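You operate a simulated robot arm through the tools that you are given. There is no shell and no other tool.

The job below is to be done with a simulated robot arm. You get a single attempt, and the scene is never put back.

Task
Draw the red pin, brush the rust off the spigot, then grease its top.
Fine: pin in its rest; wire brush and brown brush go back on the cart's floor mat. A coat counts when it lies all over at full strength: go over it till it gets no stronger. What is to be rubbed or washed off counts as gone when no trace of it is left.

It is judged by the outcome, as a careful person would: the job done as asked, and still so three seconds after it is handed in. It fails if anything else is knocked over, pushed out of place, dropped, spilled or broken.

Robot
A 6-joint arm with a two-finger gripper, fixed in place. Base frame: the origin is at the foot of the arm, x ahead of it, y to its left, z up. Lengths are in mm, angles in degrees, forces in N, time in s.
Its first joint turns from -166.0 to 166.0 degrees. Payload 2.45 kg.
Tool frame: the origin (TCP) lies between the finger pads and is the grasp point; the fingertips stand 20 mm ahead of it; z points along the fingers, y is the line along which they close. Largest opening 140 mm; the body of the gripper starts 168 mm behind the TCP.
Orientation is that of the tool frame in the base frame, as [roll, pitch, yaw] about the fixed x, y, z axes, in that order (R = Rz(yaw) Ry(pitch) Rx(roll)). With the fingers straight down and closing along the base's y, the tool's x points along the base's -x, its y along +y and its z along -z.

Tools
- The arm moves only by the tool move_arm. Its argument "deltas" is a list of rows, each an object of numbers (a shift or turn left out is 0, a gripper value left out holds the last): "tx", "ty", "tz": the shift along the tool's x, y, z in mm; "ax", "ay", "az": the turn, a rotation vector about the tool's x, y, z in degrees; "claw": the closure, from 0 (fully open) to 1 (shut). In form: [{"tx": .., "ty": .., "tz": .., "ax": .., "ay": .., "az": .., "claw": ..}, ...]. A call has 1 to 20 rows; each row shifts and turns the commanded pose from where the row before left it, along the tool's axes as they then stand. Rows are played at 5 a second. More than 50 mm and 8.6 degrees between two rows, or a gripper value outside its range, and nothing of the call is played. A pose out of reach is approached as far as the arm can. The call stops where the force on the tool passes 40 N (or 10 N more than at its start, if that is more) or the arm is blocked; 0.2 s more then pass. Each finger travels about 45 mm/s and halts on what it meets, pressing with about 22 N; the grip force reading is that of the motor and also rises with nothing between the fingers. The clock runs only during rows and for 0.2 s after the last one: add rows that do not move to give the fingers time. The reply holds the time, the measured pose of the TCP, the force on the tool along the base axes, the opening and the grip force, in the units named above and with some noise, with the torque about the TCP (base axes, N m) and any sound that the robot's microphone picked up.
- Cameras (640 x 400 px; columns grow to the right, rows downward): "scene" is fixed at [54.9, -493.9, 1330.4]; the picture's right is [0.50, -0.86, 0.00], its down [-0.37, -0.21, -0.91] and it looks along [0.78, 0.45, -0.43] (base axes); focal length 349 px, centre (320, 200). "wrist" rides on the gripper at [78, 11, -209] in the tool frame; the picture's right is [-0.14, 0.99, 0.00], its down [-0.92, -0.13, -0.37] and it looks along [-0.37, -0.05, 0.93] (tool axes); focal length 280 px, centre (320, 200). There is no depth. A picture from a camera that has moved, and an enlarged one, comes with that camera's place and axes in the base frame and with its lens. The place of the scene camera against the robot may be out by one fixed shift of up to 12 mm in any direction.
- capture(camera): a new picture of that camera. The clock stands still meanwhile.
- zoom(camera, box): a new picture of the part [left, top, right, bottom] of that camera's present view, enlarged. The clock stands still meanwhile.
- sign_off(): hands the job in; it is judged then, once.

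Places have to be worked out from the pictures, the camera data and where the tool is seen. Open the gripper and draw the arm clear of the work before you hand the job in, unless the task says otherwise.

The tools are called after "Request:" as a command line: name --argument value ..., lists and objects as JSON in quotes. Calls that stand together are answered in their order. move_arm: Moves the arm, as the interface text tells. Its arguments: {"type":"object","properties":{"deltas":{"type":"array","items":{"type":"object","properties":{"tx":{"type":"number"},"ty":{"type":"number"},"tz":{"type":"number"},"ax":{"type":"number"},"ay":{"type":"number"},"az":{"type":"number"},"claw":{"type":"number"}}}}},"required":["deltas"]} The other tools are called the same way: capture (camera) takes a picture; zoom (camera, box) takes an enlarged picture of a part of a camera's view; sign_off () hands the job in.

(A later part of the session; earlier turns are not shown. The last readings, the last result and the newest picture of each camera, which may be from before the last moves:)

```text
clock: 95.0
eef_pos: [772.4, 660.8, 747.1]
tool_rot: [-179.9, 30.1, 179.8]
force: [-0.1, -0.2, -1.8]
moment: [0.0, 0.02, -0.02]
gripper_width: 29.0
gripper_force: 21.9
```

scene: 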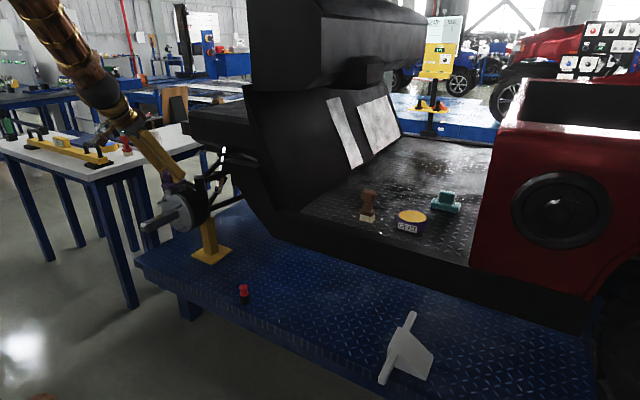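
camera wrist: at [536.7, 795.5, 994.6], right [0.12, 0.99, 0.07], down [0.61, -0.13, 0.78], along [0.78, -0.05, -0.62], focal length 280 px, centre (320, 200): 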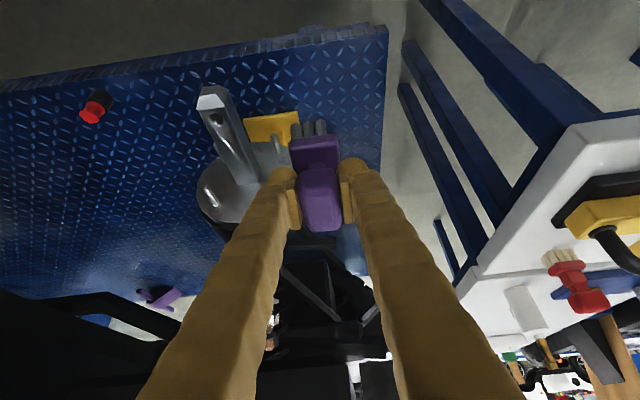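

Now back up and off the bar; I take another look at the top from the side on the way.

Request:
move_arm --deltas '[{"tx": -10, "tz": -17}, {"tx": -15, "tz": -26}, {"ty": -30, "tx": 10, "tz": -6}, {"ty": -40}, {"ty": -40}, {"ty": -40}, {"ty": 0}]'

Request:
zoom --camera "wrist" --box '[414, 10, 510, 90]'

Request:
zoom --camera "wrist" --box '[404, 80, 500, 160]'

Request:
zoom --camera "scene" --box '[120, 170, 232, 240]'

```text
clock: 96.6
eef_pos: [758.8, 512.1, 794.9]
tool_rot: [-179.9, 30.1, -180.0]
force: [0.4, -0.5, -0.9]
moment: [0.01, 0.03, 0.01]
gripper_width: 29.1
gripper_force: 21.6
```

```text
5.00 times, centred on (462, 50) of wrist
camera zoom: at [588.0, 523.4, 936.3], right [0.12, 0.99, 0.07], down [0.61, -0.13, 0.78], along [0.78, -0.05, -0.62], focal length 1402 px, centre (-390, 950)
```

zoom: 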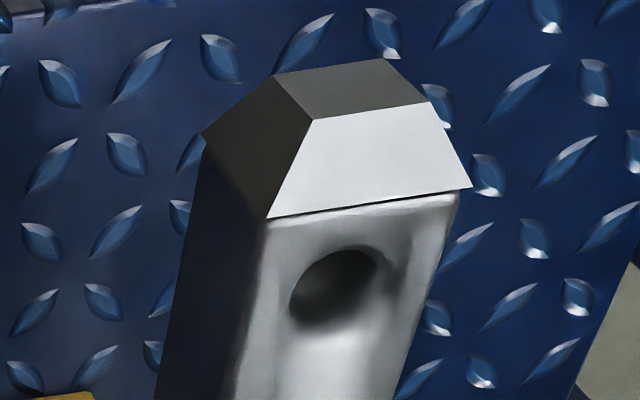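

```text
5.00 times, centred on (452, 120) of wrist
camera zoom: at [588.0, 523.4, 936.3], right [0.12, 0.99, 0.07], down [0.61, -0.13, 0.78], along [0.78, -0.05, -0.62], focal length 1402 px, centre (-340, 600)
```

zoom: 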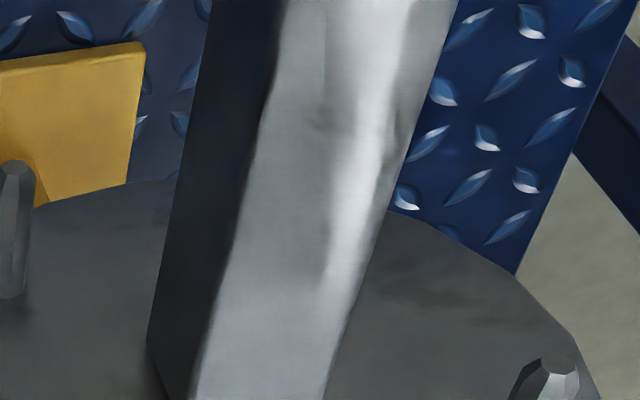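

```text
5.71 times, centred on (176, 205) of scene
camera zoom: at [54.9, -493.9, 1330.4], right [0.5, -0.86, 0.0], down [-0.37, -0.21, -0.91], along [0.78, 0.45, -0.43], focal length 1993 px, centre (1143, 171)
```

zoom: 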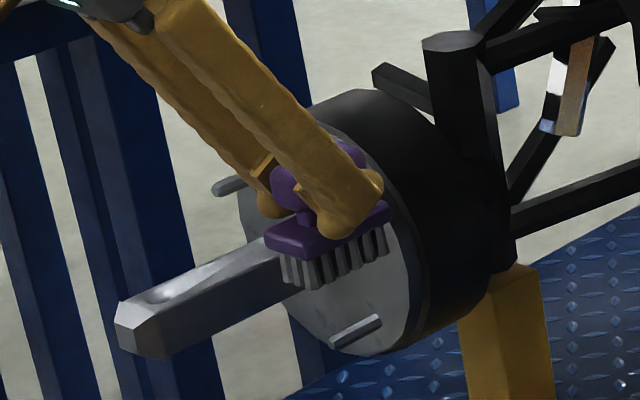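

The spigot is clean of rust. I carry the wire brush back: up and in, then across to the mat.

Request:
move_arm --deltas '[{"tx": -5, "tz": -37.9}, {"tx": -5, "tz": -37.9}, {"tx": -5, "tz": -37.9}, {"tx": -5, "tz": -37.9}, {"ty": -25}, {"ty": -35}, {"ty": -36}, {"ty": -36}, {"ty": -36}, {"ty": -36}, {"ty": -36}, {"ty": -36}, {"ty": -36}, {"ty": -36}, {"ty": -36}, {"ty": -36}, {"ty": -36}, {"ty": -36}, {"ty": -30}, {"ty": -20}]'

Request:
capture --camera "wrist"

```text
clock: 100.8
eef_pos: [702.0, -30.0, 937.4]
tool_rot: [-179.9, 30.1, -180.0]
force: [0.1, -0.9, -0.9]
moment: [-0.03, 0.02, 0.01]
gripper_width: 29.0
gripper_force: 22.0
```

```text
taken
camera wrist: at [529.9, -19.0, 1078.1], right [0.12, 0.99, 0.07], down [0.61, -0.13, 0.78], along [0.78, -0.05, -0.62], focal length 280 px, centre (320, 200)
```

wrist: 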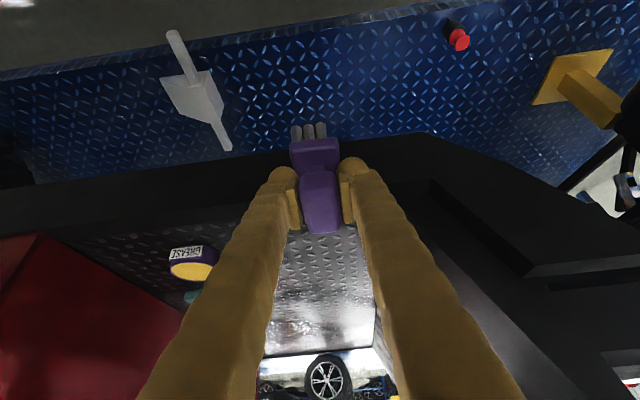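

Request:
move_arm --deltas '[{"tx": -30, "tz": 19}, {"tx": -34.6, "tz": 22}, {"tx": -34.6, "tz": 22}, {"tx": -34.6, "tz": 22}, {"tx": -30, "tz": 20}, {"tx": -22, "tz": 14}, {"tx": -10, "tz": 10}, {"ty": 0}]'

Request:
zoom --camera "scene" --box '[290, 140, 402, 220]'

Request:
capture --camera "wrist"

```text
clock: 102.6
eef_pos: [935.4, -31.4, 923.5]
tool_rot: [-179.9, 30.1, -180.0]
force: [0.0, 0.1, -0.9]
moment: [0.01, 0.0, -0.04]
gripper_width: 29.2
gripper_force: 21.4
```

```text
5.00 times, centred on (346, 180) of scene
camera zoom: at [54.9, -493.9, 1330.4], right [0.5, -0.86, 0.0], down [-0.37, -0.21, -0.91], along [0.78, 0.45, -0.43], focal length 1744 px, centre (190, 300)
```

zoom: 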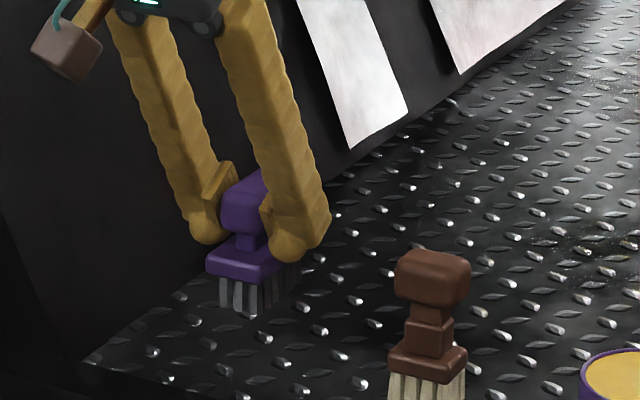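

```text
taken
camera wrist: at [763.5, -19.8, 1064.9], right [0.12, 0.99, 0.07], down [0.61, -0.13, 0.78], along [0.78, -0.05, -0.62], focal length 280 px, centre (320, 200)
```

wrist: 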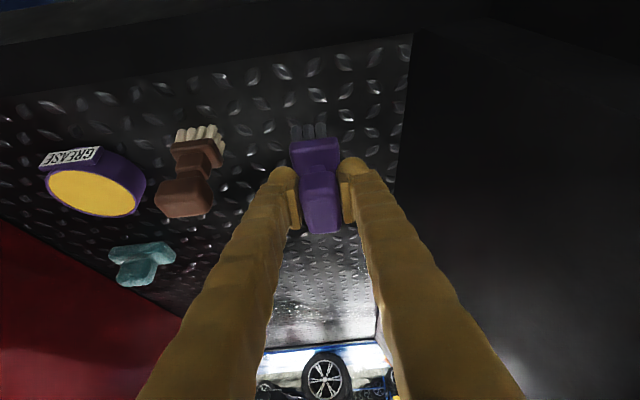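

Over the home spot. I lower vertically toward the mat, slowing near the end.

Request:
move_arm --deltas '[{"tx": 5, "tz": 8.7}, {"tx": 5, "tz": 8.7}, {"tx": 4, "tz": 7}, {"tx": 3, "tz": 5.2}, {"tx": 1.5, "tz": 2.6}, {"ty": 0}]'

```text
clock: 104.0
eef_pos: [937.0, -30.2, 886.9]
tool_rot: [-179.8, 29.9, 180.0]
force: [0.8, -0.1, -1.3]
moment: [0.02, 0.07, 0.0]
gripper_width: 28.9
gripper_force: 21.4
```

Request:
move_arm --deltas '[{"tx": 0.75, "tz": 1.3}, {"tx": 0.75, "tz": 1.3}, {"tx": 0.5, "tz": 0.87}, {"ty": 0}]'

Request:
zoom --camera "scene" --box '[300, 170, 380, 220]'

```text
clock: 105.0
eef_pos: [935.2, -29.7, 883.2]
tool_rot: [-179.9, 30.0, -180.0]
force: [0.6, -0.5, -0.9]
moment: [-0.03, -0.03, 0.02]
gripper_width: 29.0
gripper_force: 21.9
```

```text
8.00 times, centred on (340, 195) of scene
camera zoom: at [54.9, -493.9, 1330.4], right [0.5, -0.86, 0.0], down [-0.37, -0.21, -0.91], along [0.78, 0.45, -0.43], focal length 2791 px, centre (160, 240)
```

zoom: 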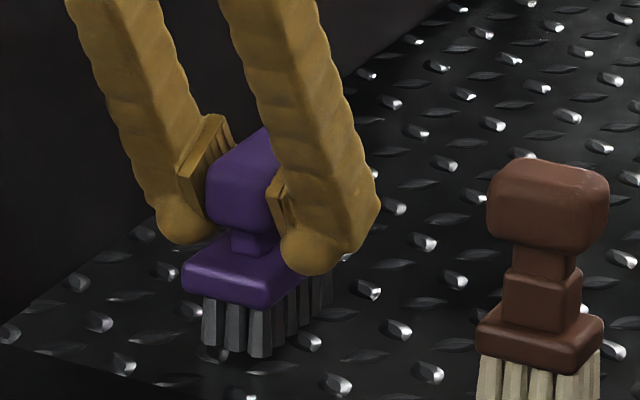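

Request:
move_arm --deltas '[{"tx": 0.5, "tz": 0.87}, {"tx": 0.5, "tz": 0.87}, {"tx": 0.5, "tz": 0.87}, {"ty": 0}]'

```text
clock: 106.0
eef_pos: [935.4, -30.4, 879.0]
tool_rot: [-179.9, 30.0, 180.0]
force: [-0.2, 0.1, -1.2]
moment: [0.0, -0.04, -0.03]
gripper_width: 28.9
gripper_force: 21.5
```

Request:
move_arm --deltas '[{"tx": 0.4, "tz": 0.7}, {"tx": 0.4, "tz": 0.7}, {"ty": 0}]'

```text
clock: 106.8
eef_pos: [936.0, -31.0, 879.0]
tool_rot: [-180.0, 30.0, -180.0]
force: [-1.9, -0.1, 6.4]
moment: [0.0, 0.3, -0.01]
gripper_width: 29.0
gripper_force: 22.1
```

Contact with the mat (6 N). I release gently and check the brush stands.

Request:
move_arm --deltas '[{"claw": 0.78}, {"claw": 0.74}, {"claw": 0.68}, {"claw": 0.6}, {"claw": 0.5}, {"claw": 0.5}]'

Request:
zoom --camera "scene" --box '[300, 170, 380, 220]'

Request:
zoom --camera "wrist" --box '[240, 100, 400, 240]'

```text
clock: 108.2
eef_pos: [934.9, -31.2, 877.3]
tool_rot: [-179.9, 30.1, 180.0]
force: [0.3, -0.2, 0.8]
moment: [0.01, 0.0, 0.01]
gripper_width: 70.0
gripper_force: 0.0
```

```text
8.00 times, centred on (340, 195) of scene
camera zoom: at [54.9, -493.9, 1330.4], right [0.5, -0.86, 0.0], down [-0.37, -0.21, -0.91], along [0.78, 0.45, -0.43], focal length 2791 px, centre (160, 240)
```

zoom: 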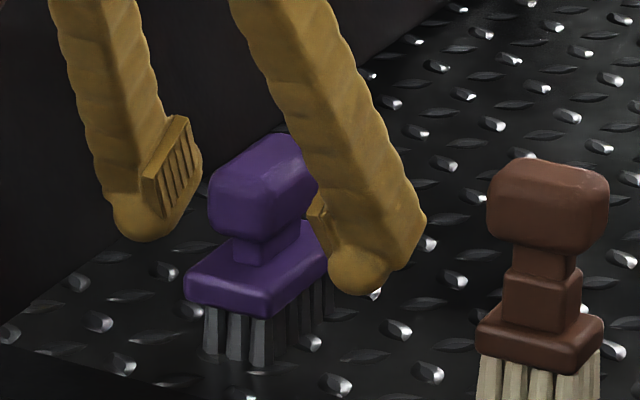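

```text
2.86 times, centred on (320, 170) of wrist
camera zoom: at [763.8, -19.2, 1019.5], right [0.12, 0.99, 0.07], down [0.61, -0.13, 0.78], along [0.78, -0.05, -0.62], focal length 801 px, centre (320, 286)
```

zoom: 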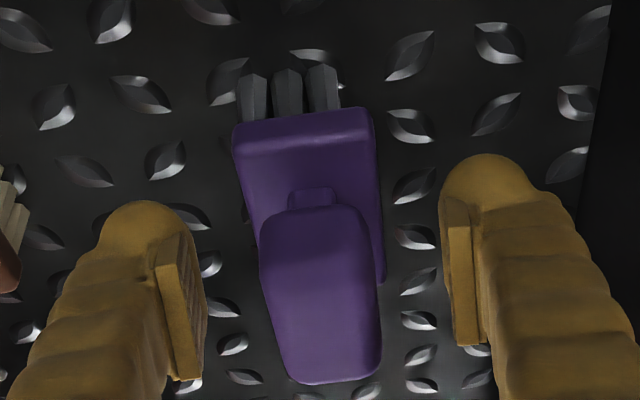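

The wire brush stands on the mat. I back out along the tool axis, open to 80 mm and move over to the brown brush (knob centre about (940, -148.5, 903)).

Request:
move_arm --deltas '[{"tz": -12}, {"tz": -20}, {"tz": -30}, {"tz": -35}, {"ty": -30, "claw": 0.43}, {"ty": -40}, {"ty": -40}, {"ty": -7}, {"ty": 0}]'

Request:
capture --camera "wrist"

Request:
zoom --camera "wrist" --box '[240, 100, 400, 200]'

Request:
zoom --camera "scene" --box '[300, 170, 460, 250]'

```text
clock: 110.2
eef_pos: [884.9, -147.6, 963.8]
tool_rot: [-179.9, 30.0, -180.0]
force: [0.4, 0.4, -0.8]
moment: [-0.01, 0.0, 0.01]
gripper_width: 80.0
gripper_force: 0.0
```

```text
taken
camera wrist: at [713.8, -135.9, 1104.9], right [0.12, 0.99, 0.07], down [0.61, -0.13, 0.78], along [0.78, -0.05, -0.62], focal length 280 px, centre (320, 200)
```

wrist: 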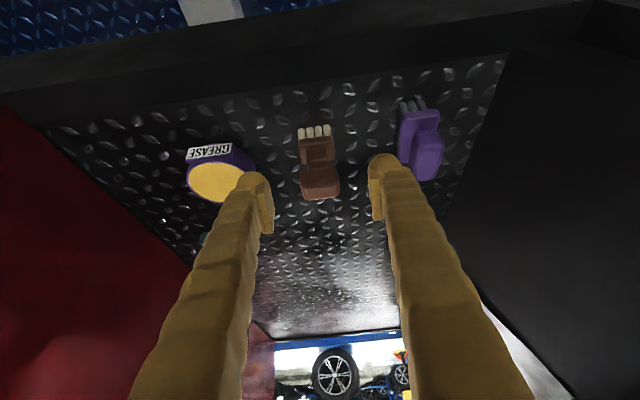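

```text
4.00 times, centred on (320, 150) of wrist
camera zoom: at [713.8, -135.9, 1104.9], right [0.12, 0.99, 0.07], down [0.61, -0.13, 0.78], along [0.78, -0.05, -0.62], focal length 1122 px, centre (320, 400)
```

zoom: 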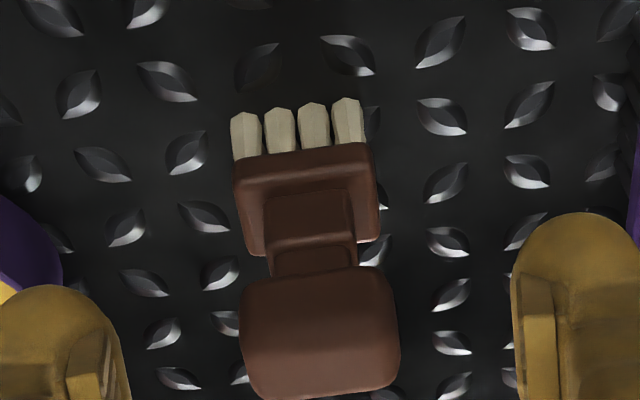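

```text
4.00 times, centred on (380, 210) of scene
camera zoom: at [54.9, -493.9, 1330.4], right [0.5, -0.86, 0.0], down [-0.37, -0.21, -0.91], along [0.78, 0.45, -0.43], focal length 1395 px, centre (80, 160)
```

zoom: 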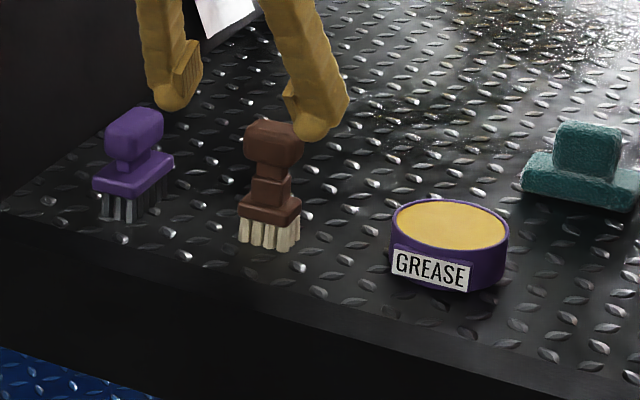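

Brown knob is centred just 1.5 mm to -y of the tool. I align and approach along the tool axis.

Request:
move_arm --deltas '[{"tx": -9, "ty": -1.6, "tz": 15}, {"tx": -8.7, "tz": 20}, {"tz": 20}, {"ty": 0}]'

Request:
zoom --camera "wrist" --box '[240, 120, 400, 220]'

Request:
zoom --camera "scene" --box '[320, 150, 416, 230]'

```text
clock: 111.2
eef_pos: [929.6, -148.7, 924.2]
tool_rot: [-179.9, 30.0, 179.9]
force: [-0.4, -0.3, 0.3]
moment: [0.0, -0.01, 0.01]
gripper_width: 79.8
gripper_force: 0.1
```

```text
4.00 times, centred on (320, 170) of wrist
camera zoom: at [757.8, -137.2, 1065.0], right [0.12, 0.99, 0.07], down [0.61, -0.13, 0.78], along [0.78, -0.05, -0.62], focal length 1122 px, centre (320, 320)
```

zoom: 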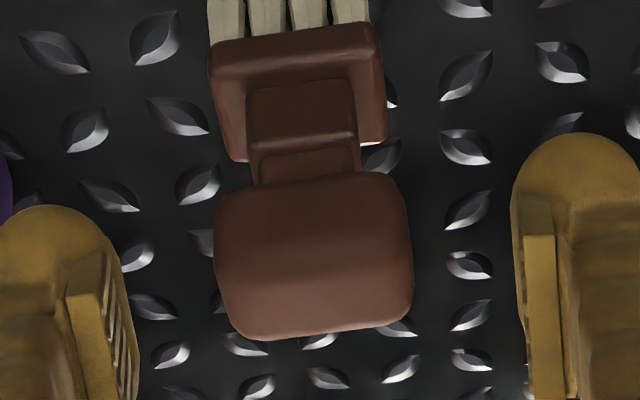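

```text
5.00 times, centred on (368, 190) of scene
camera zoom: at [54.9, -493.9, 1330.4], right [0.5, -0.86, 0.0], down [-0.37, -0.21, -0.91], along [0.78, 0.45, -0.43], focal length 1744 px, centre (80, 250)
```

zoom: 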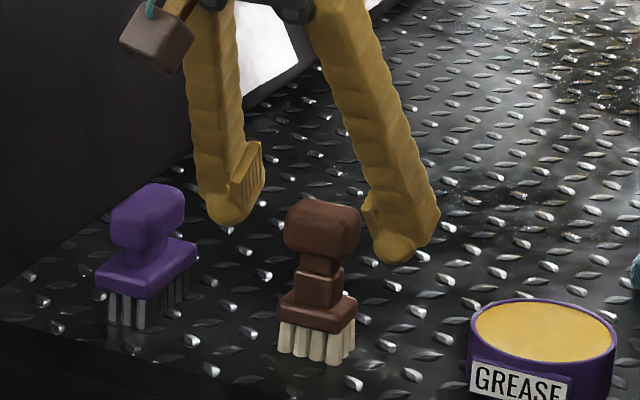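

Request:
move_arm --deltas '[{"tz": 14, "ty": -0.5}, {"tz": 12}, {"ty": 0}, {"claw": 0.55}, {"claw": 0.62}, {"claw": 0.62}]'

Request:
zoom --camera "wrist" --box '[240, 120, 400, 220]'

Request:
zoom --camera "scene" --box '[320, 150, 416, 230]'

```text
clock: 112.6
eef_pos: [941.8, -149.9, 901.7]
tool_rot: [-179.8, 30.2, -180.0]
force: [-0.8, 0.2, 0.2]
moment: [0.01, 0.02, -0.01]
gripper_width: 53.3
gripper_force: 0.1
```

```text
4.00 times, centred on (320, 170) of wrist
camera zoom: at [771.1, -137.7, 1042.5], right [0.12, 0.99, 0.07], down [0.61, -0.13, 0.78], along [0.78, -0.05, -0.62], focal length 1122 px, centre (320, 320)
```

zoom: 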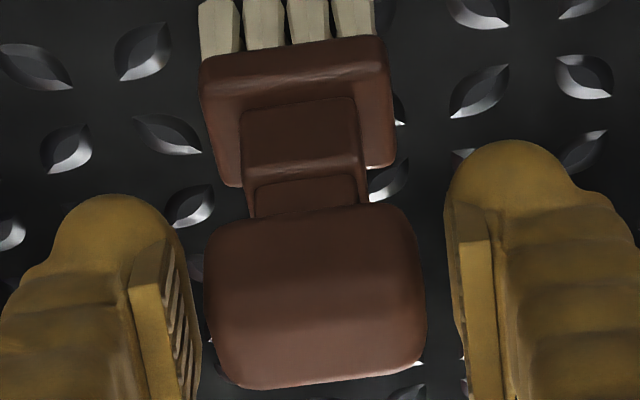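

```text
5.00 times, centred on (368, 190) of scene
camera zoom: at [54.9, -493.9, 1330.4], right [0.5, -0.86, 0.0], down [-0.37, -0.21, -0.91], along [0.78, 0.45, -0.43], focal length 1744 px, centre (80, 250)
```

zoom: 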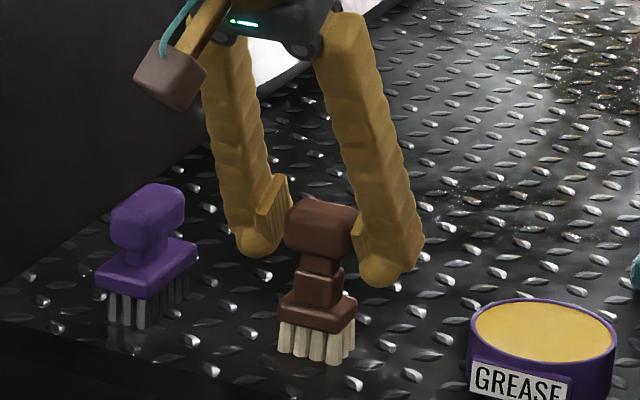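

The knob is ~2.8 mm toward -y of centre. I correct and close.

Request:
move_arm --deltas '[{"ty": -2.8}, {"claw": 0.66}, {"claw": 0.72}, {"claw": 0.8}, {"claw": 1.0}, {"claw": 1.0}, {"claw": 1.0}]'

Request:
zoom --camera "wrist" --box '[240, 120, 400, 220]'

```text
clock: 114.2
eef_pos: [944.0, -152.8, 900.6]
tool_rot: [180.0, 30.1, -179.9]
force: [-1.0, 0.1, -0.5]
moment: [0.02, 0.05, 0.0]
gripper_width: 41.1
gripper_force: 22.0
```

```text
4.00 times, centred on (320, 170) of wrist
camera zoom: at [771.4, -140.6, 1042.7], right [0.12, 0.99, 0.07], down [0.61, -0.13, 0.78], along [0.78, -0.05, -0.62], focal length 1122 px, centre (320, 320)
```

zoom: 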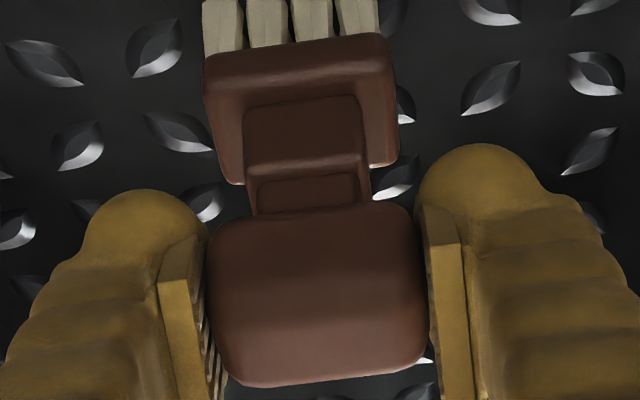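

Gripped at 41.1 mm. Gentle lift.

Request:
move_arm --deltas '[{"tx": -1, "tz": -1.7}, {"tx": -1, "tz": -1.7}, {"tx": -1.5, "tz": -2.6}, {"tx": -2, "tz": -3.5}, {"tx": -2.5, "tz": -4.3}, {"tx": -2.5, "tz": -4.3}, {"tx": -2.5, "tz": -4.3}, {"ty": 0}]'

Request:
zoom --camera "scene" --box '[320, 150, 464, 240]'

Request:
capture --camera "wrist"

```text
clock: 116.0
eef_pos: [943.7, -151.9, 926.0]
tool_rot: [-179.8, 30.0, 179.9]
force: [-0.4, -0.5, -0.6]
moment: [-0.03, 0.02, -0.02]
gripper_width: 41.0
gripper_force: 21.8
```

```text
4.44 times, centred on (392, 195) of scene
camera zoom: at [54.9, -493.9, 1330.4], right [0.5, -0.86, 0.0], down [-0.37, -0.21, -0.91], along [0.78, 0.45, -0.43], focal length 1550 px, centre (0, 222)
```

zoom: 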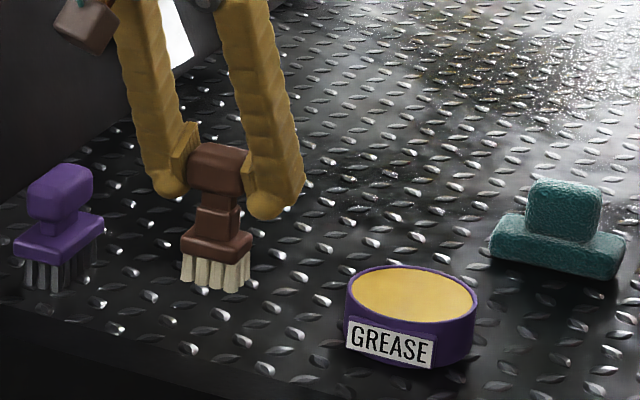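

```text
taken
camera wrist: at [771.4, -140.7, 1067.9], right [0.12, 0.99, 0.07], down [0.61, -0.13, 0.78], along [0.78, -0.05, -0.62], focal length 280 px, centre (320, 200)
```

wrist: 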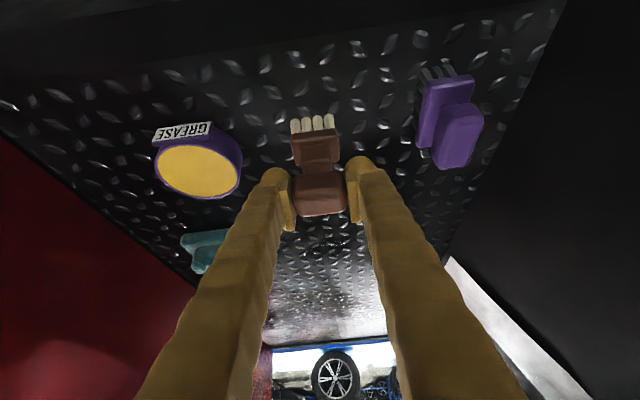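

Brown brush in hand. Now I locate the grease tin precisely.

Request:
zoom --camera "wrist" --box '[140, 110, 268, 210]'

```text
4.00 times, centred on (204, 160) of wrist
camera zoom: at [771.4, -140.7, 1067.9], right [0.12, 0.99, 0.07], down [0.61, -0.13, 0.78], along [0.78, -0.05, -0.62], focal length 1122 px, centre (784, 360)
```

zoom: 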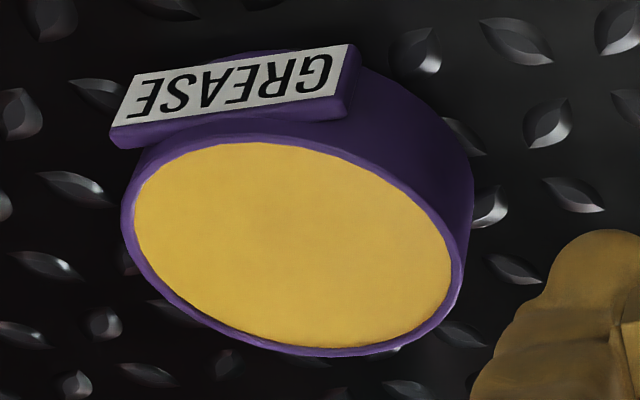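

The grease surface centre is at about (964, -277.5, 858). I raise to clear and move over the tin.

Request:
move_arm --deltas '[{"tx": -6, "tz": -10.4}, {"tx": -11, "tz": -19}, {"ty": -25}, {"ty": -35}, {"ty": -35}, {"ty": -30.5, "tx": -9, "tz": 5}, {"tx": -9, "tz": 5}, {"ty": 0}]'

Request:
capture --camera "wrist"

Request:
zoom --camera "scene" --box '[360, 150, 472, 240]'

```text
clock: 117.8
eef_pos: [963.1, -278.4, 961.4]
tool_rot: [-179.9, 30.0, 179.9]
force: [-0.4, 0.6, -1.2]
moment: [-0.03, 0.01, -0.01]
gripper_width: 40.8
gripper_force: 22.1
```

```text
taken
camera wrist: at [791.5, -267.6, 1102.5], right [0.12, 0.99, 0.07], down [0.61, -0.13, 0.78], along [0.78, -0.05, -0.62], focal length 280 px, centre (320, 200)
```

wrist: 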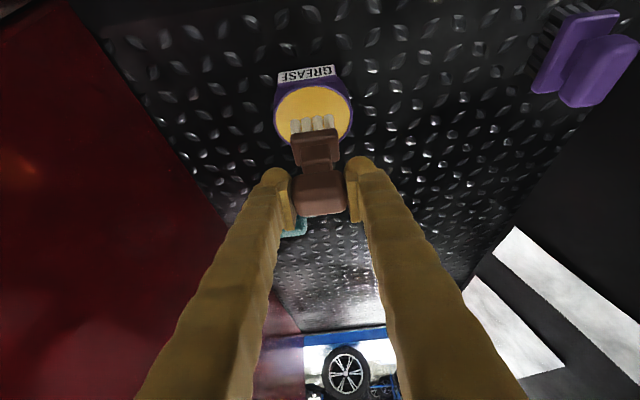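

```text
4.44 times, centred on (416, 195) of scene
camera zoom: at [54.9, -493.9, 1330.4], right [0.5, -0.86, 0.0], down [-0.37, -0.21, -0.91], along [0.78, 0.45, -0.43], focal length 1550 px, centre (-107, 222)
```

zoom: 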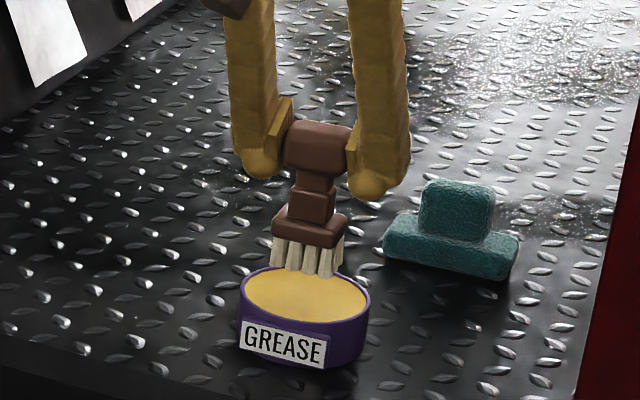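

Request:
zoom --camera "wrist" --box '[256, 60, 384, 150]'

```text
4.44 times, centred on (320, 105) of wrist
camera zoom: at [791.5, -267.6, 1102.5], right [0.12, 0.99, 0.07], down [0.61, -0.13, 0.78], along [0.78, -0.05, -0.62], focal length 1246 px, centre (320, 622)
```

zoom: 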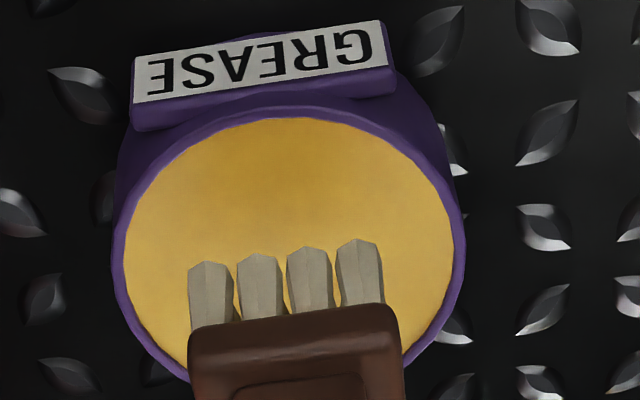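

The tin centre is (963, -278.5), right under the brush. I lower to the grease and watch the force.

Request:
move_arm --deltas '[{"tx": 4, "tz": 7}, {"tx": 4, "tz": 7}, {"tx": 2.5, "tz": 4.3}, {"tx": 1, "tz": 1.7}, {"ty": 0}]'

Request:
zoom --camera "scene" --box '[380, 160, 460, 240]'

```text
clock: 119.0
eef_pos: [963.5, -279.3, 938.4]
tool_rot: [-179.9, 30.1, 180.0]
force: [0.9, 0.8, 0.1]
moment: [-0.01, -0.01, 0.03]
gripper_width: 40.8
gripper_force: 21.9
```

```text
5.00 times, centred on (420, 200) of scene
camera zoom: at [54.9, -493.9, 1330.4], right [0.5, -0.86, 0.0], down [-0.37, -0.21, -0.91], along [0.78, 0.45, -0.43], focal length 1744 px, centre (-180, 200)
```

zoom: 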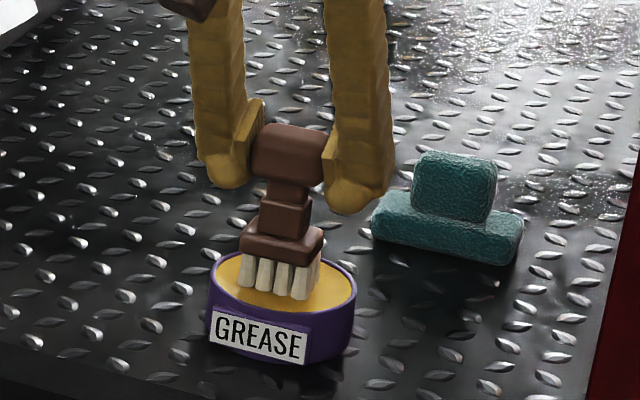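

Request:
move_arm --deltas '[{"tx": 0.5, "tz": 0.87}, {"tx": 0.5, "tz": 0.87}, {"tx": 0.5, "tz": 0.87}, {"ty": 0}]'

Request:
zoom --camera "scene" --box '[390, 190, 438, 230]'

```text
clock: 120.0
eef_pos: [963.0, -278.9, 935.2]
tool_rot: [-179.9, 30.0, -180.0]
force: [0.4, 0.3, 0.8]
moment: [0.01, -0.02, 0.03]
gripper_width: 40.7
gripper_force: 22.0
```

```text
10.00 times, centred on (414, 210) of scene
camera zoom: at [54.9, -493.9, 1330.4], right [0.5, -0.86, 0.0], down [-0.37, -0.21, -0.91], along [0.78, 0.45, -0.43], focal length 3488 px, centre (-620, 100)
```

zoom: 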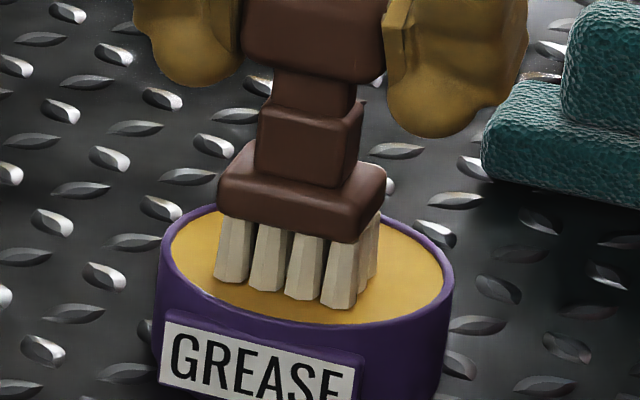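

Request:
move_arm --deltas '[{"tx": 0.5, "tz": 0.87}, {"tx": 0.5, "tz": 0.87}, {"ty": 0}]'

Request:
zoom --camera "scene" --box '[390, 190, 438, 230]'

```text
clock: 120.8
eef_pos: [963.0, -277.3, 934.1]
tool_rot: [-179.9, 30.1, -180.0]
force: [0.3, 2.1, 6.8]
moment: [0.16, 0.06, 0.02]
gripper_width: 41.0
gripper_force: 21.8
```

```text
10.00 times, centred on (414, 210) of scene
camera zoom: at [54.9, -493.9, 1330.4], right [0.5, -0.86, 0.0], down [-0.37, -0.21, -0.91], along [0.78, 0.45, -0.43], focal length 3488 px, centre (-620, 100)
```

zoom: 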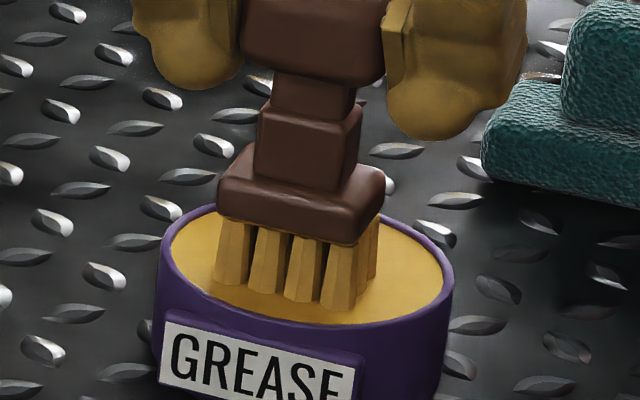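

The bristles took up grease on contact (6.8 N). I dwell briefly, then lift straight up.

Request:
move_arm --deltas '[{"tx": 0}, {"tx": 0}, {"tx": 0}, {"tx": -0.5, "tz": -0.87}, {"tx": -2, "tz": -3.5}, {"tx": -4, "tz": -7}, {"tx": -6, "tz": -10.4}, {"tx": -6, "tz": -10.4}, {"ty": 0}]'

Request:
zoom --camera "scene" --box '[380, 160, 460, 240]'

Request:
zoom --camera "wrist" --box '[256, 60, 384, 230]'

```text
clock: 122.8
eef_pos: [963.3, -279.3, 971.5]
tool_rot: [-179.9, 30.0, 180.0]
force: [-0.7, -0.2, -0.6]
moment: [0.0, -0.01, 0.01]
gripper_width: 40.6
gripper_force: 22.4
```

```text
5.00 times, centred on (420, 200) of scene
camera zoom: at [54.9, -493.9, 1330.4], right [0.5, -0.86, 0.0], down [-0.37, -0.21, -0.91], along [0.78, 0.45, -0.43], focal length 1744 px, centre (-180, 200)
```

zoom: 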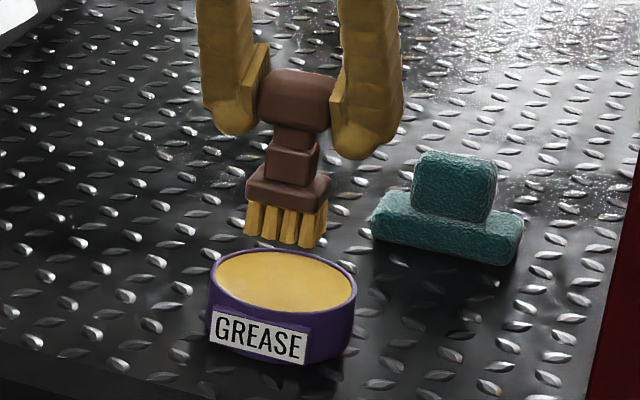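

```text
2.35 times, centred on (320, 145) of wrist
camera zoom: at [791.8, -266.7, 1111.9], right [0.12, 0.99, 0.07], down [0.61, -0.13, 0.78], along [0.78, -0.05, -0.62], focal length 660 px, centre (320, 329)
```

zoom: 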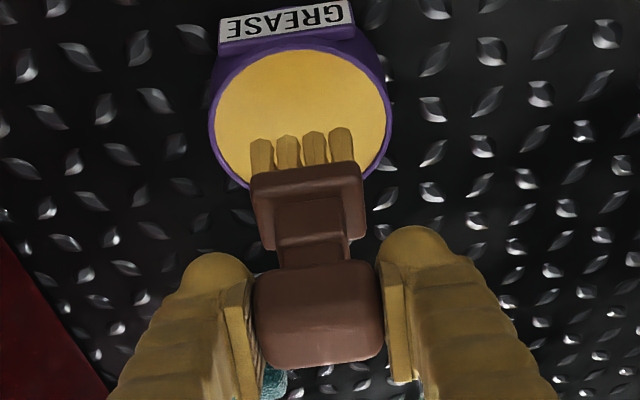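

Loaded. I retreat toward -x and carry the brush across to the spigot at height.

Request:
move_arm --deltas '[{"tx": 20, "tz": -11.6}, {"tx": 30.3, "tz": -17.5}, {"tx": 30.3, "tz": -17.5}, {"tx": 30.3, "tz": -17.5}, {"tx": 30.3, "tz": -17.5}, {"tx": 30.3, "tz": -17.5}, {"tx": 20, "tz": -11.6}, {"ty": 20}, {"ty": 36}, {"ty": 38}, {"ty": 38}, {"ty": 38}, {"ty": 38}, {"ty": 38}, {"ty": 38}, {"ty": 38}, {"ty": 38}, {"ty": 38}, {"ty": 38}, {"ty": 38}]'

Request:
move_arm --deltas '[{"ty": 38}, {"ty": 38}, {"ty": 38}, {"ty": 38}, {"ty": 38}, {"ty": 38}, {"ty": 38}, {"ty": 38}, {"ty": 38}, {"ty": 38}, {"ty": 36}, {"ty": 36}, {"ty": 12}, {"ty": 0}]'

Request:
capture --camera "wrist"

Request:
zoom --camera "scene" --box '[70, 90, 250, 250]'

```text
clock: 127.0
eef_pos: [742.2, 197.4, 969.0]
tool_rot: [-179.9, 30.1, 180.0]
force: [-0.7, 0.5, -1.0]
moment: [0.01, -0.03, 0.0]
gripper_width: 41.1
gripper_force: 22.0
```

```text
clock: 130.0
eef_pos: [742.3, 661.7, 968.7]
tool_rot: [-179.8, 30.0, -180.0]
force: [0.2, -0.2, -0.4]
moment: [0.0, 0.04, -0.02]
gripper_width: 40.8
gripper_force: 21.5
```

```text
taken
camera wrist: at [571.5, 673.1, 1109.9], right [0.12, 0.99, 0.07], down [0.61, -0.13, 0.78], along [0.78, -0.05, -0.62], focal length 280 px, centre (320, 200)
```

wrist: 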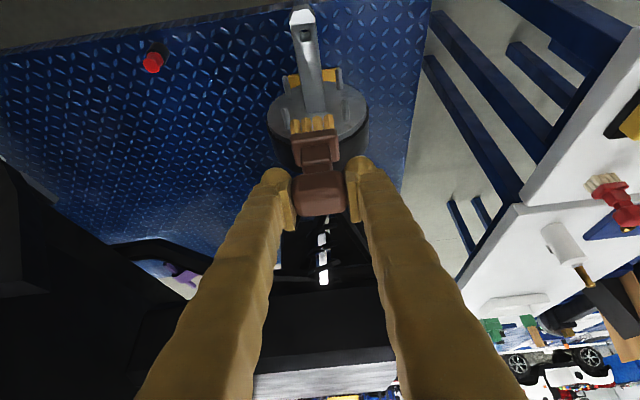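

```text
2.50 times, centred on (160, 170) of scene
camera zoom: at [54.9, -493.9, 1330.4], right [0.5, -0.86, 0.0], down [-0.37, -0.21, -0.91], along [0.78, 0.45, -0.43], focal length 872 px, centre (720, 275)
```

zoom: 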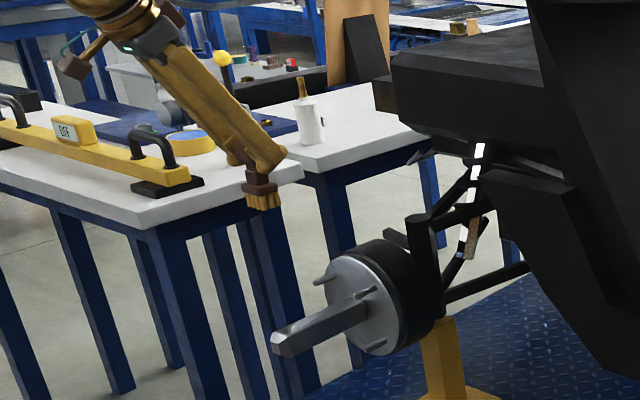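

Expected contact at TCP z≈768 (from the wire-brush contact difference). I lower over the near end of the bar, staying ~15 mm above.

Request:
move_arm --deltas '[{"tx": 18.7, "tz": 31.7}, {"tx": 18.7, "tz": 31.7}, {"tx": 18.7, "tz": 31.7}, {"tx": 18.7, "tz": 31.7}, {"tx": 12, "tz": 20.5}, {"tx": 6, "tz": 10.4}, {"ty": 0}]'

Request:
zoom --camera "wrist" --box '[240, 60, 400, 230]'

Request:
zoom --camera "scene" --box '[110, 160, 222, 240]'

```text
clock: 131.6
eef_pos: [741.3, 658.2, 785.4]
tool_rot: [-179.9, 30.1, -180.0]
force: [-0.1, -0.5, -1.4]
moment: [0.03, 0.0, 0.0]
gripper_width: 41.1
gripper_force: 21.7
```

```text
2.35 times, centred on (320, 145) of wrist
camera zoom: at [569.5, 670.6, 927.3], right [0.12, 0.99, 0.07], down [0.61, -0.13, 0.78], along [0.78, -0.05, -0.62], focal length 660 px, centre (320, 329)
```

zoom: 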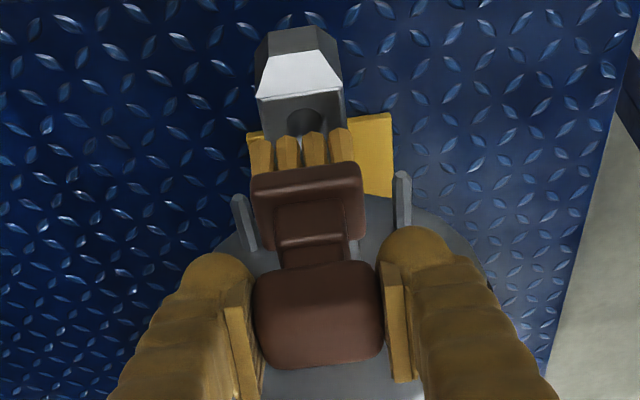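

```text
5.00 times, centred on (166, 200) of scene
camera zoom: at [54.9, -493.9, 1330.4], right [0.5, -0.86, 0.0], down [-0.37, -0.21, -0.91], along [0.78, 0.45, -0.43], focal length 1744 px, centre (1090, 200)
```

zoom: 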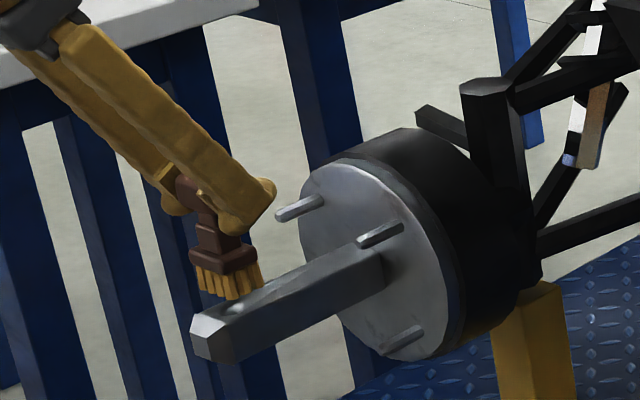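

Aligned with the bar. I shift 5 mm toward the tip and lower to contact.

Request:
move_arm --deltas '[{"tx": 4.3, "tz": -2.5}, {"tx": 3, "tz": 5.2}, {"tx": 2, "tz": 3.5}, {"tx": 1, "tz": 1.73}, {"ty": 0}]'

```text
clock: 132.8
eef_pos: [737.0, 660.0, 772.8]
tool_rot: [-179.8, 30.0, 179.9]
force: [0.1, 0.5, -1.1]
moment: [-0.02, 0.0, -0.01]
gripper_width: 40.9
gripper_force: 21.9
```

Request:
move_arm --deltas '[{"tx": 0.75, "tz": 1.3}, {"tx": 0.75, "tz": 1.3}, {"tx": 0.5, "tz": 0.87}, {"ty": 0}]'

```text
clock: 133.8
eef_pos: [738.2, 659.2, 770.0]
tool_rot: [-179.9, 30.0, 180.0]
force: [-0.5, 0.2, -0.7]
moment: [0.04, 0.02, 0.01]
gripper_width: 40.9
gripper_force: 21.9
```

Request:
move_arm --deltas '[{"tx": 0.5, "tz": 0.87}, {"tx": 0.5, "tz": 0.87}, {"ty": 0}]'

```text
clock: 134.6
eef_pos: [736.5, 659.7, 767.8]
tool_rot: [-179.8, 30.1, 180.0]
force: [-1.0, 0.3, 1.4]
moment: [-0.02, 0.02, -0.01]
gripper_width: 40.5
gripper_force: 22.1
```

Request:
move_arm --deltas '[{"tx": 0.25, "tz": 0.43}, {"ty": 0}]'

Request:
zoom --camera "scene" --box '[126, 180, 190, 230]'

```text
clock: 135.2
eef_pos: [736.2, 659.8, 768.2]
tool_rot: [-179.9, 30.1, -180.0]
force: [-2.2, -1.4, 7.2]
moment: [0.0, 0.11, -0.01]
gripper_width: 41.2
gripper_force: 22.3
```

```text
8.00 times, centred on (158, 205) of scene
camera zoom: at [54.9, -493.9, 1330.4], right [0.5, -0.86, 0.0], down [-0.37, -0.21, -0.91], along [0.78, 0.45, -0.43], focal length 2791 px, centre (1616, 160)
```

zoom: 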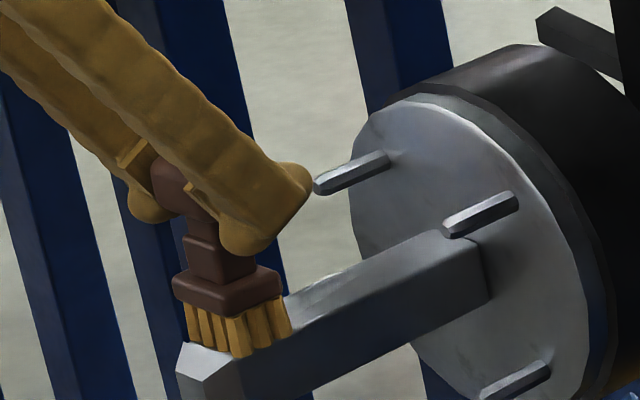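

7 N contact. I draw the brush slowly along the bar toward the hub, stopping at x≈822.

Request:
move_arm --deltas '[{"tx": -6.93, "tz": 4}, {"tx": -6.93, "tz": 4}, {"tx": -6.93, "tz": 4}, {"tx": -6.93, "tz": 4}, {"tx": -6.93, "tz": 4}, {"tx": -6.93, "tz": 4}, {"tx": -6.93, "tz": 4}, {"tx": -6.93, "tz": 4}, {"tx": -6.93, "tz": 4}, {"tx": -6.93, "tz": 4}, {"ty": 0}]'

Request:
zoom --camera "scene" --box '[126, 180, 190, 230]'

Request:
zoom --camera "wrist" --box '[240, 30, 400, 200]'

```text
clock: 137.6
eef_pos: [817.7, 659.4, 766.9]
tool_rot: [-179.9, 30.0, -179.9]
force: [-4.8, 0.1, 16.5]
moment: [0.01, 0.18, 0.01]
gripper_width: 40.9
gripper_force: 21.5
```

```text
8.00 times, centred on (158, 205) of scene
camera zoom: at [54.9, -493.9, 1330.4], right [0.5, -0.86, 0.0], down [-0.37, -0.21, -0.91], along [0.78, 0.45, -0.43], focal length 2791 px, centre (1616, 160)
```

zoom: 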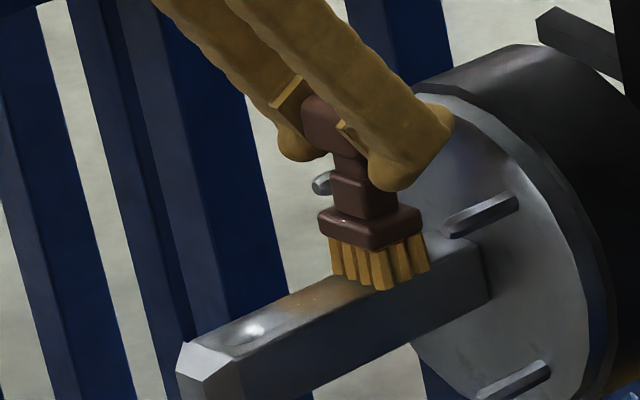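

```text
2.35 times, centred on (320, 115) of wrist
camera zoom: at [644.8, 671.2, 908.9], right [0.12, 0.99, 0.07], down [0.61, -0.13, 0.78], along [0.78, -0.05, -0.62], focal length 660 px, centre (320, 400)
```

zoom: 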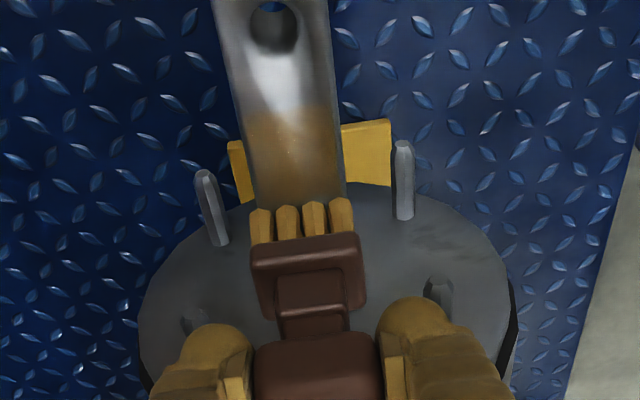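

Grease is going on — a coat shows from x≈761 toward the hub. I ease the pressure a little and stroke back and forth to build it up.

Request:
move_arm --deltas '[{"tx": -0.3, "tz": -0.5}, {"tx": 6.93, "tz": -4}, {"tx": 6.93, "tz": -4}, {"tx": 6.93, "tz": -4}, {"tx": 6.93, "tz": -4}, {"tx": 6.93, "tz": -4}, {"tx": 6.93, "tz": -4}, {"tx": 6.93, "tz": -4}, {"tx": 6.93, "tz": -4}, {"ty": 0}]'

Request:
zoom --camera "scene" --box '[126, 180, 190, 230]'

Request:
zoom --camera "wrist" --box '[240, 30, 400, 200]'

```text
clock: 139.8
eef_pos: [752.5, 661.8, 767.6]
tool_rot: [-179.9, 30.0, -179.9]
force: [0.5, 0.9, 3.3]
moment: [0.06, -0.03, 0.01]
gripper_width: 40.7
gripper_force: 22.2
```

```text
8.00 times, centred on (158, 205) of scene
camera zoom: at [54.9, -493.9, 1330.4], right [0.5, -0.86, 0.0], down [-0.37, -0.21, -0.91], along [0.78, 0.45, -0.43], focal length 2791 px, centre (1616, 160)
```

zoom: 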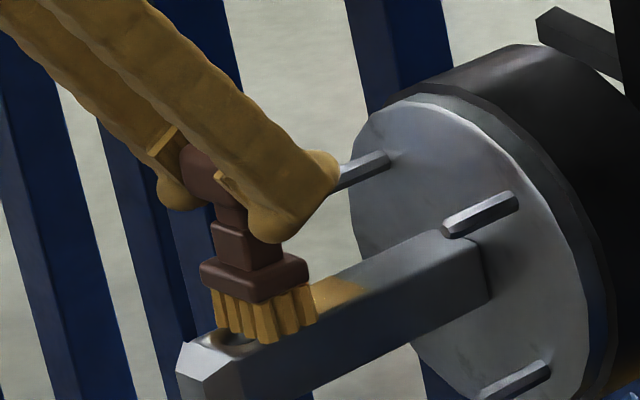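

```text
2.35 times, centred on (320, 115) of wrist
camera zoom: at [580.5, 672.4, 908.9], right [0.12, 0.99, 0.07], down [0.61, -0.13, 0.78], along [0.78, -0.05, -0.62], focal length 660 px, centre (320, 400)
```

zoom: 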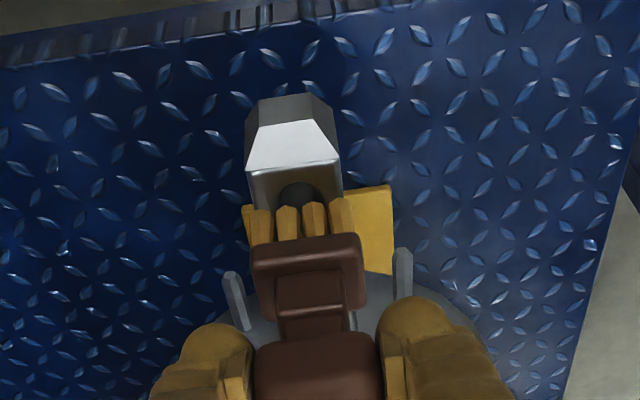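

The coat zone seems to be about x 760-797. I stroke over it again several times, then inspect strength and evenness.

Request:
move_arm --deltas '[{"tx": -0.05, "tz": 0.15}, {"tx": -6.93, "tz": 4}, {"tx": -6.93, "tz": 4}, {"tx": -6.93, "tz": 4}, {"tx": -6.93, "tz": 4}, {"tx": -6.93, "tz": 4}, {"tx": -6.93, "tz": 4}, {"tx": 6.93, "tz": -4}, {"tx": 6.93, "tz": -4}, {"tx": 6.93, "tz": -4}, {"tx": 6.93, "tz": -4}, {"tx": 6.93, "tz": -4}, {"tx": 6.93, "tz": -4}, {"tx": 6.93, "tz": -4}, {"ty": 0}]'

Request:
zoom --camera "scene" --box '[126, 180, 190, 230]'

```text
clock: 143.0
eef_pos: [744.8, 659.5, 767.2]
tool_rot: [-180.0, 30.1, -180.0]
force: [1.3, -0.4, -0.8]
moment: [-0.04, 0.03, 0.0]
gripper_width: 41.1
gripper_force: 22.0
```

```text
8.00 times, centred on (158, 205) of scene
camera zoom: at [54.9, -493.9, 1330.4], right [0.5, -0.86, 0.0], down [-0.37, -0.21, -0.91], along [0.78, 0.45, -0.43], focal length 2791 px, centre (1616, 160)
```

zoom: 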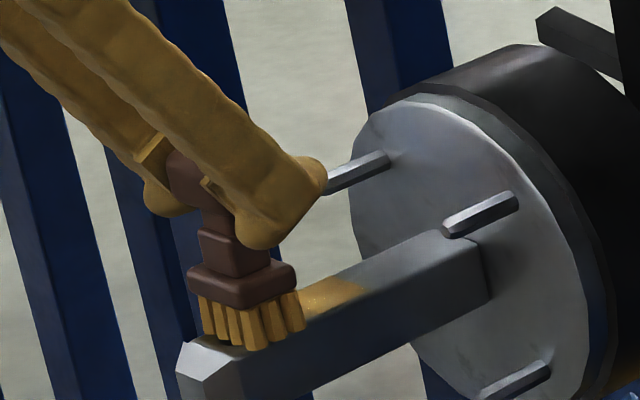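

I lift off and step aside to look at the coat.

Request:
move_arm --deltas '[{"tx": -5, "tz": -8.7}, {"tx": -15, "tz": -26}, {"ty": -30}, {"ty": -40}, {"ty": -40}, {"ty": -40}, {"ty": 0}]'

Request:
capture --camera "wrist"

Request:
zoom --camera "scene" --box '[134, 195, 190, 230]'

```text
clock: 144.6
eef_pos: [745.5, 511.5, 807.6]
tool_rot: [180.0, 30.2, -180.0]
force: [1.2, -0.1, -1.6]
moment: [0.01, -0.04, 0.0]
gripper_width: 41.0
gripper_force: 21.4
```

```text
taken
camera wrist: at [574.4, 523.1, 949.8], right [0.12, 0.99, 0.07], down [0.61, -0.13, 0.78], along [0.78, -0.05, -0.62], focal length 280 px, centre (320, 200)
```

wrist: 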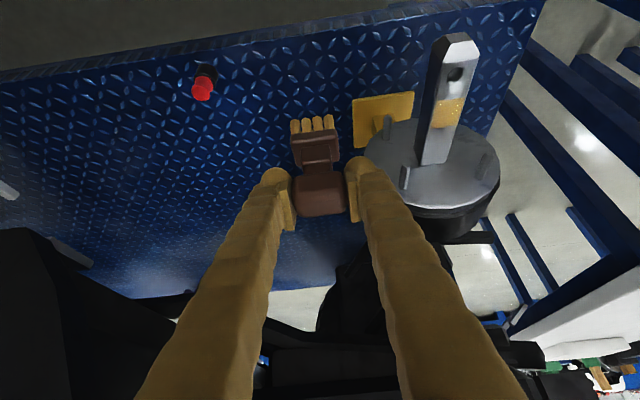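

```text
11.43 times, centred on (162, 212) of scene
camera zoom: at [54.9, -493.9, 1330.4], right [0.5, -0.86, 0.0], down [-0.37, -0.21, -0.91], along [0.78, 0.45, -0.43], focal length 3987 px, centre (2126, 57)
```

zoom: 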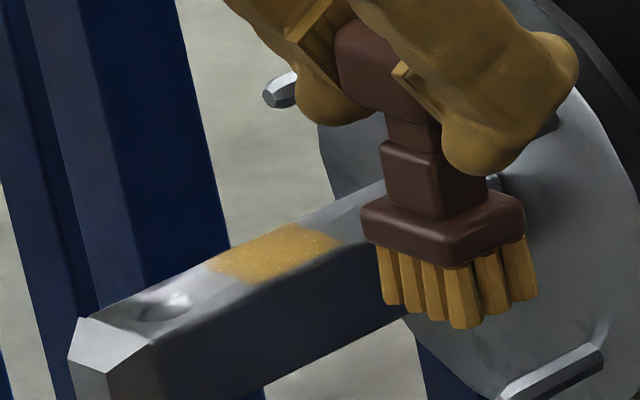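

Request:
zoom --camera "wrist" --box '[415, 80, 479, 145]'

```text
6.15 times, centred on (447, 112) of wrist
camera zoom: at [574.4, 523.1, 949.8], right [0.12, 0.99, 0.07], down [0.61, -0.13, 0.78], along [0.78, -0.05, -0.62], focal length 1726 px, centre (-462, 738)
```

zoom: 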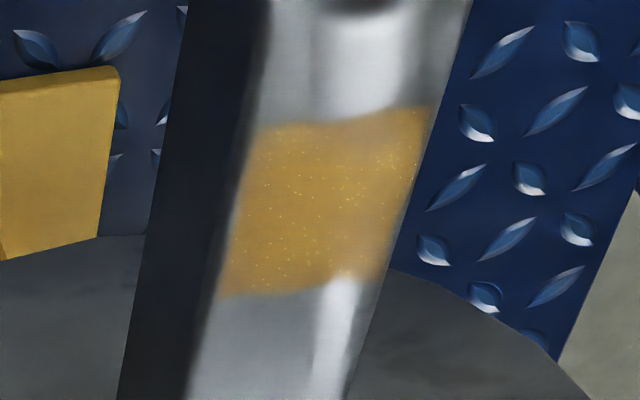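

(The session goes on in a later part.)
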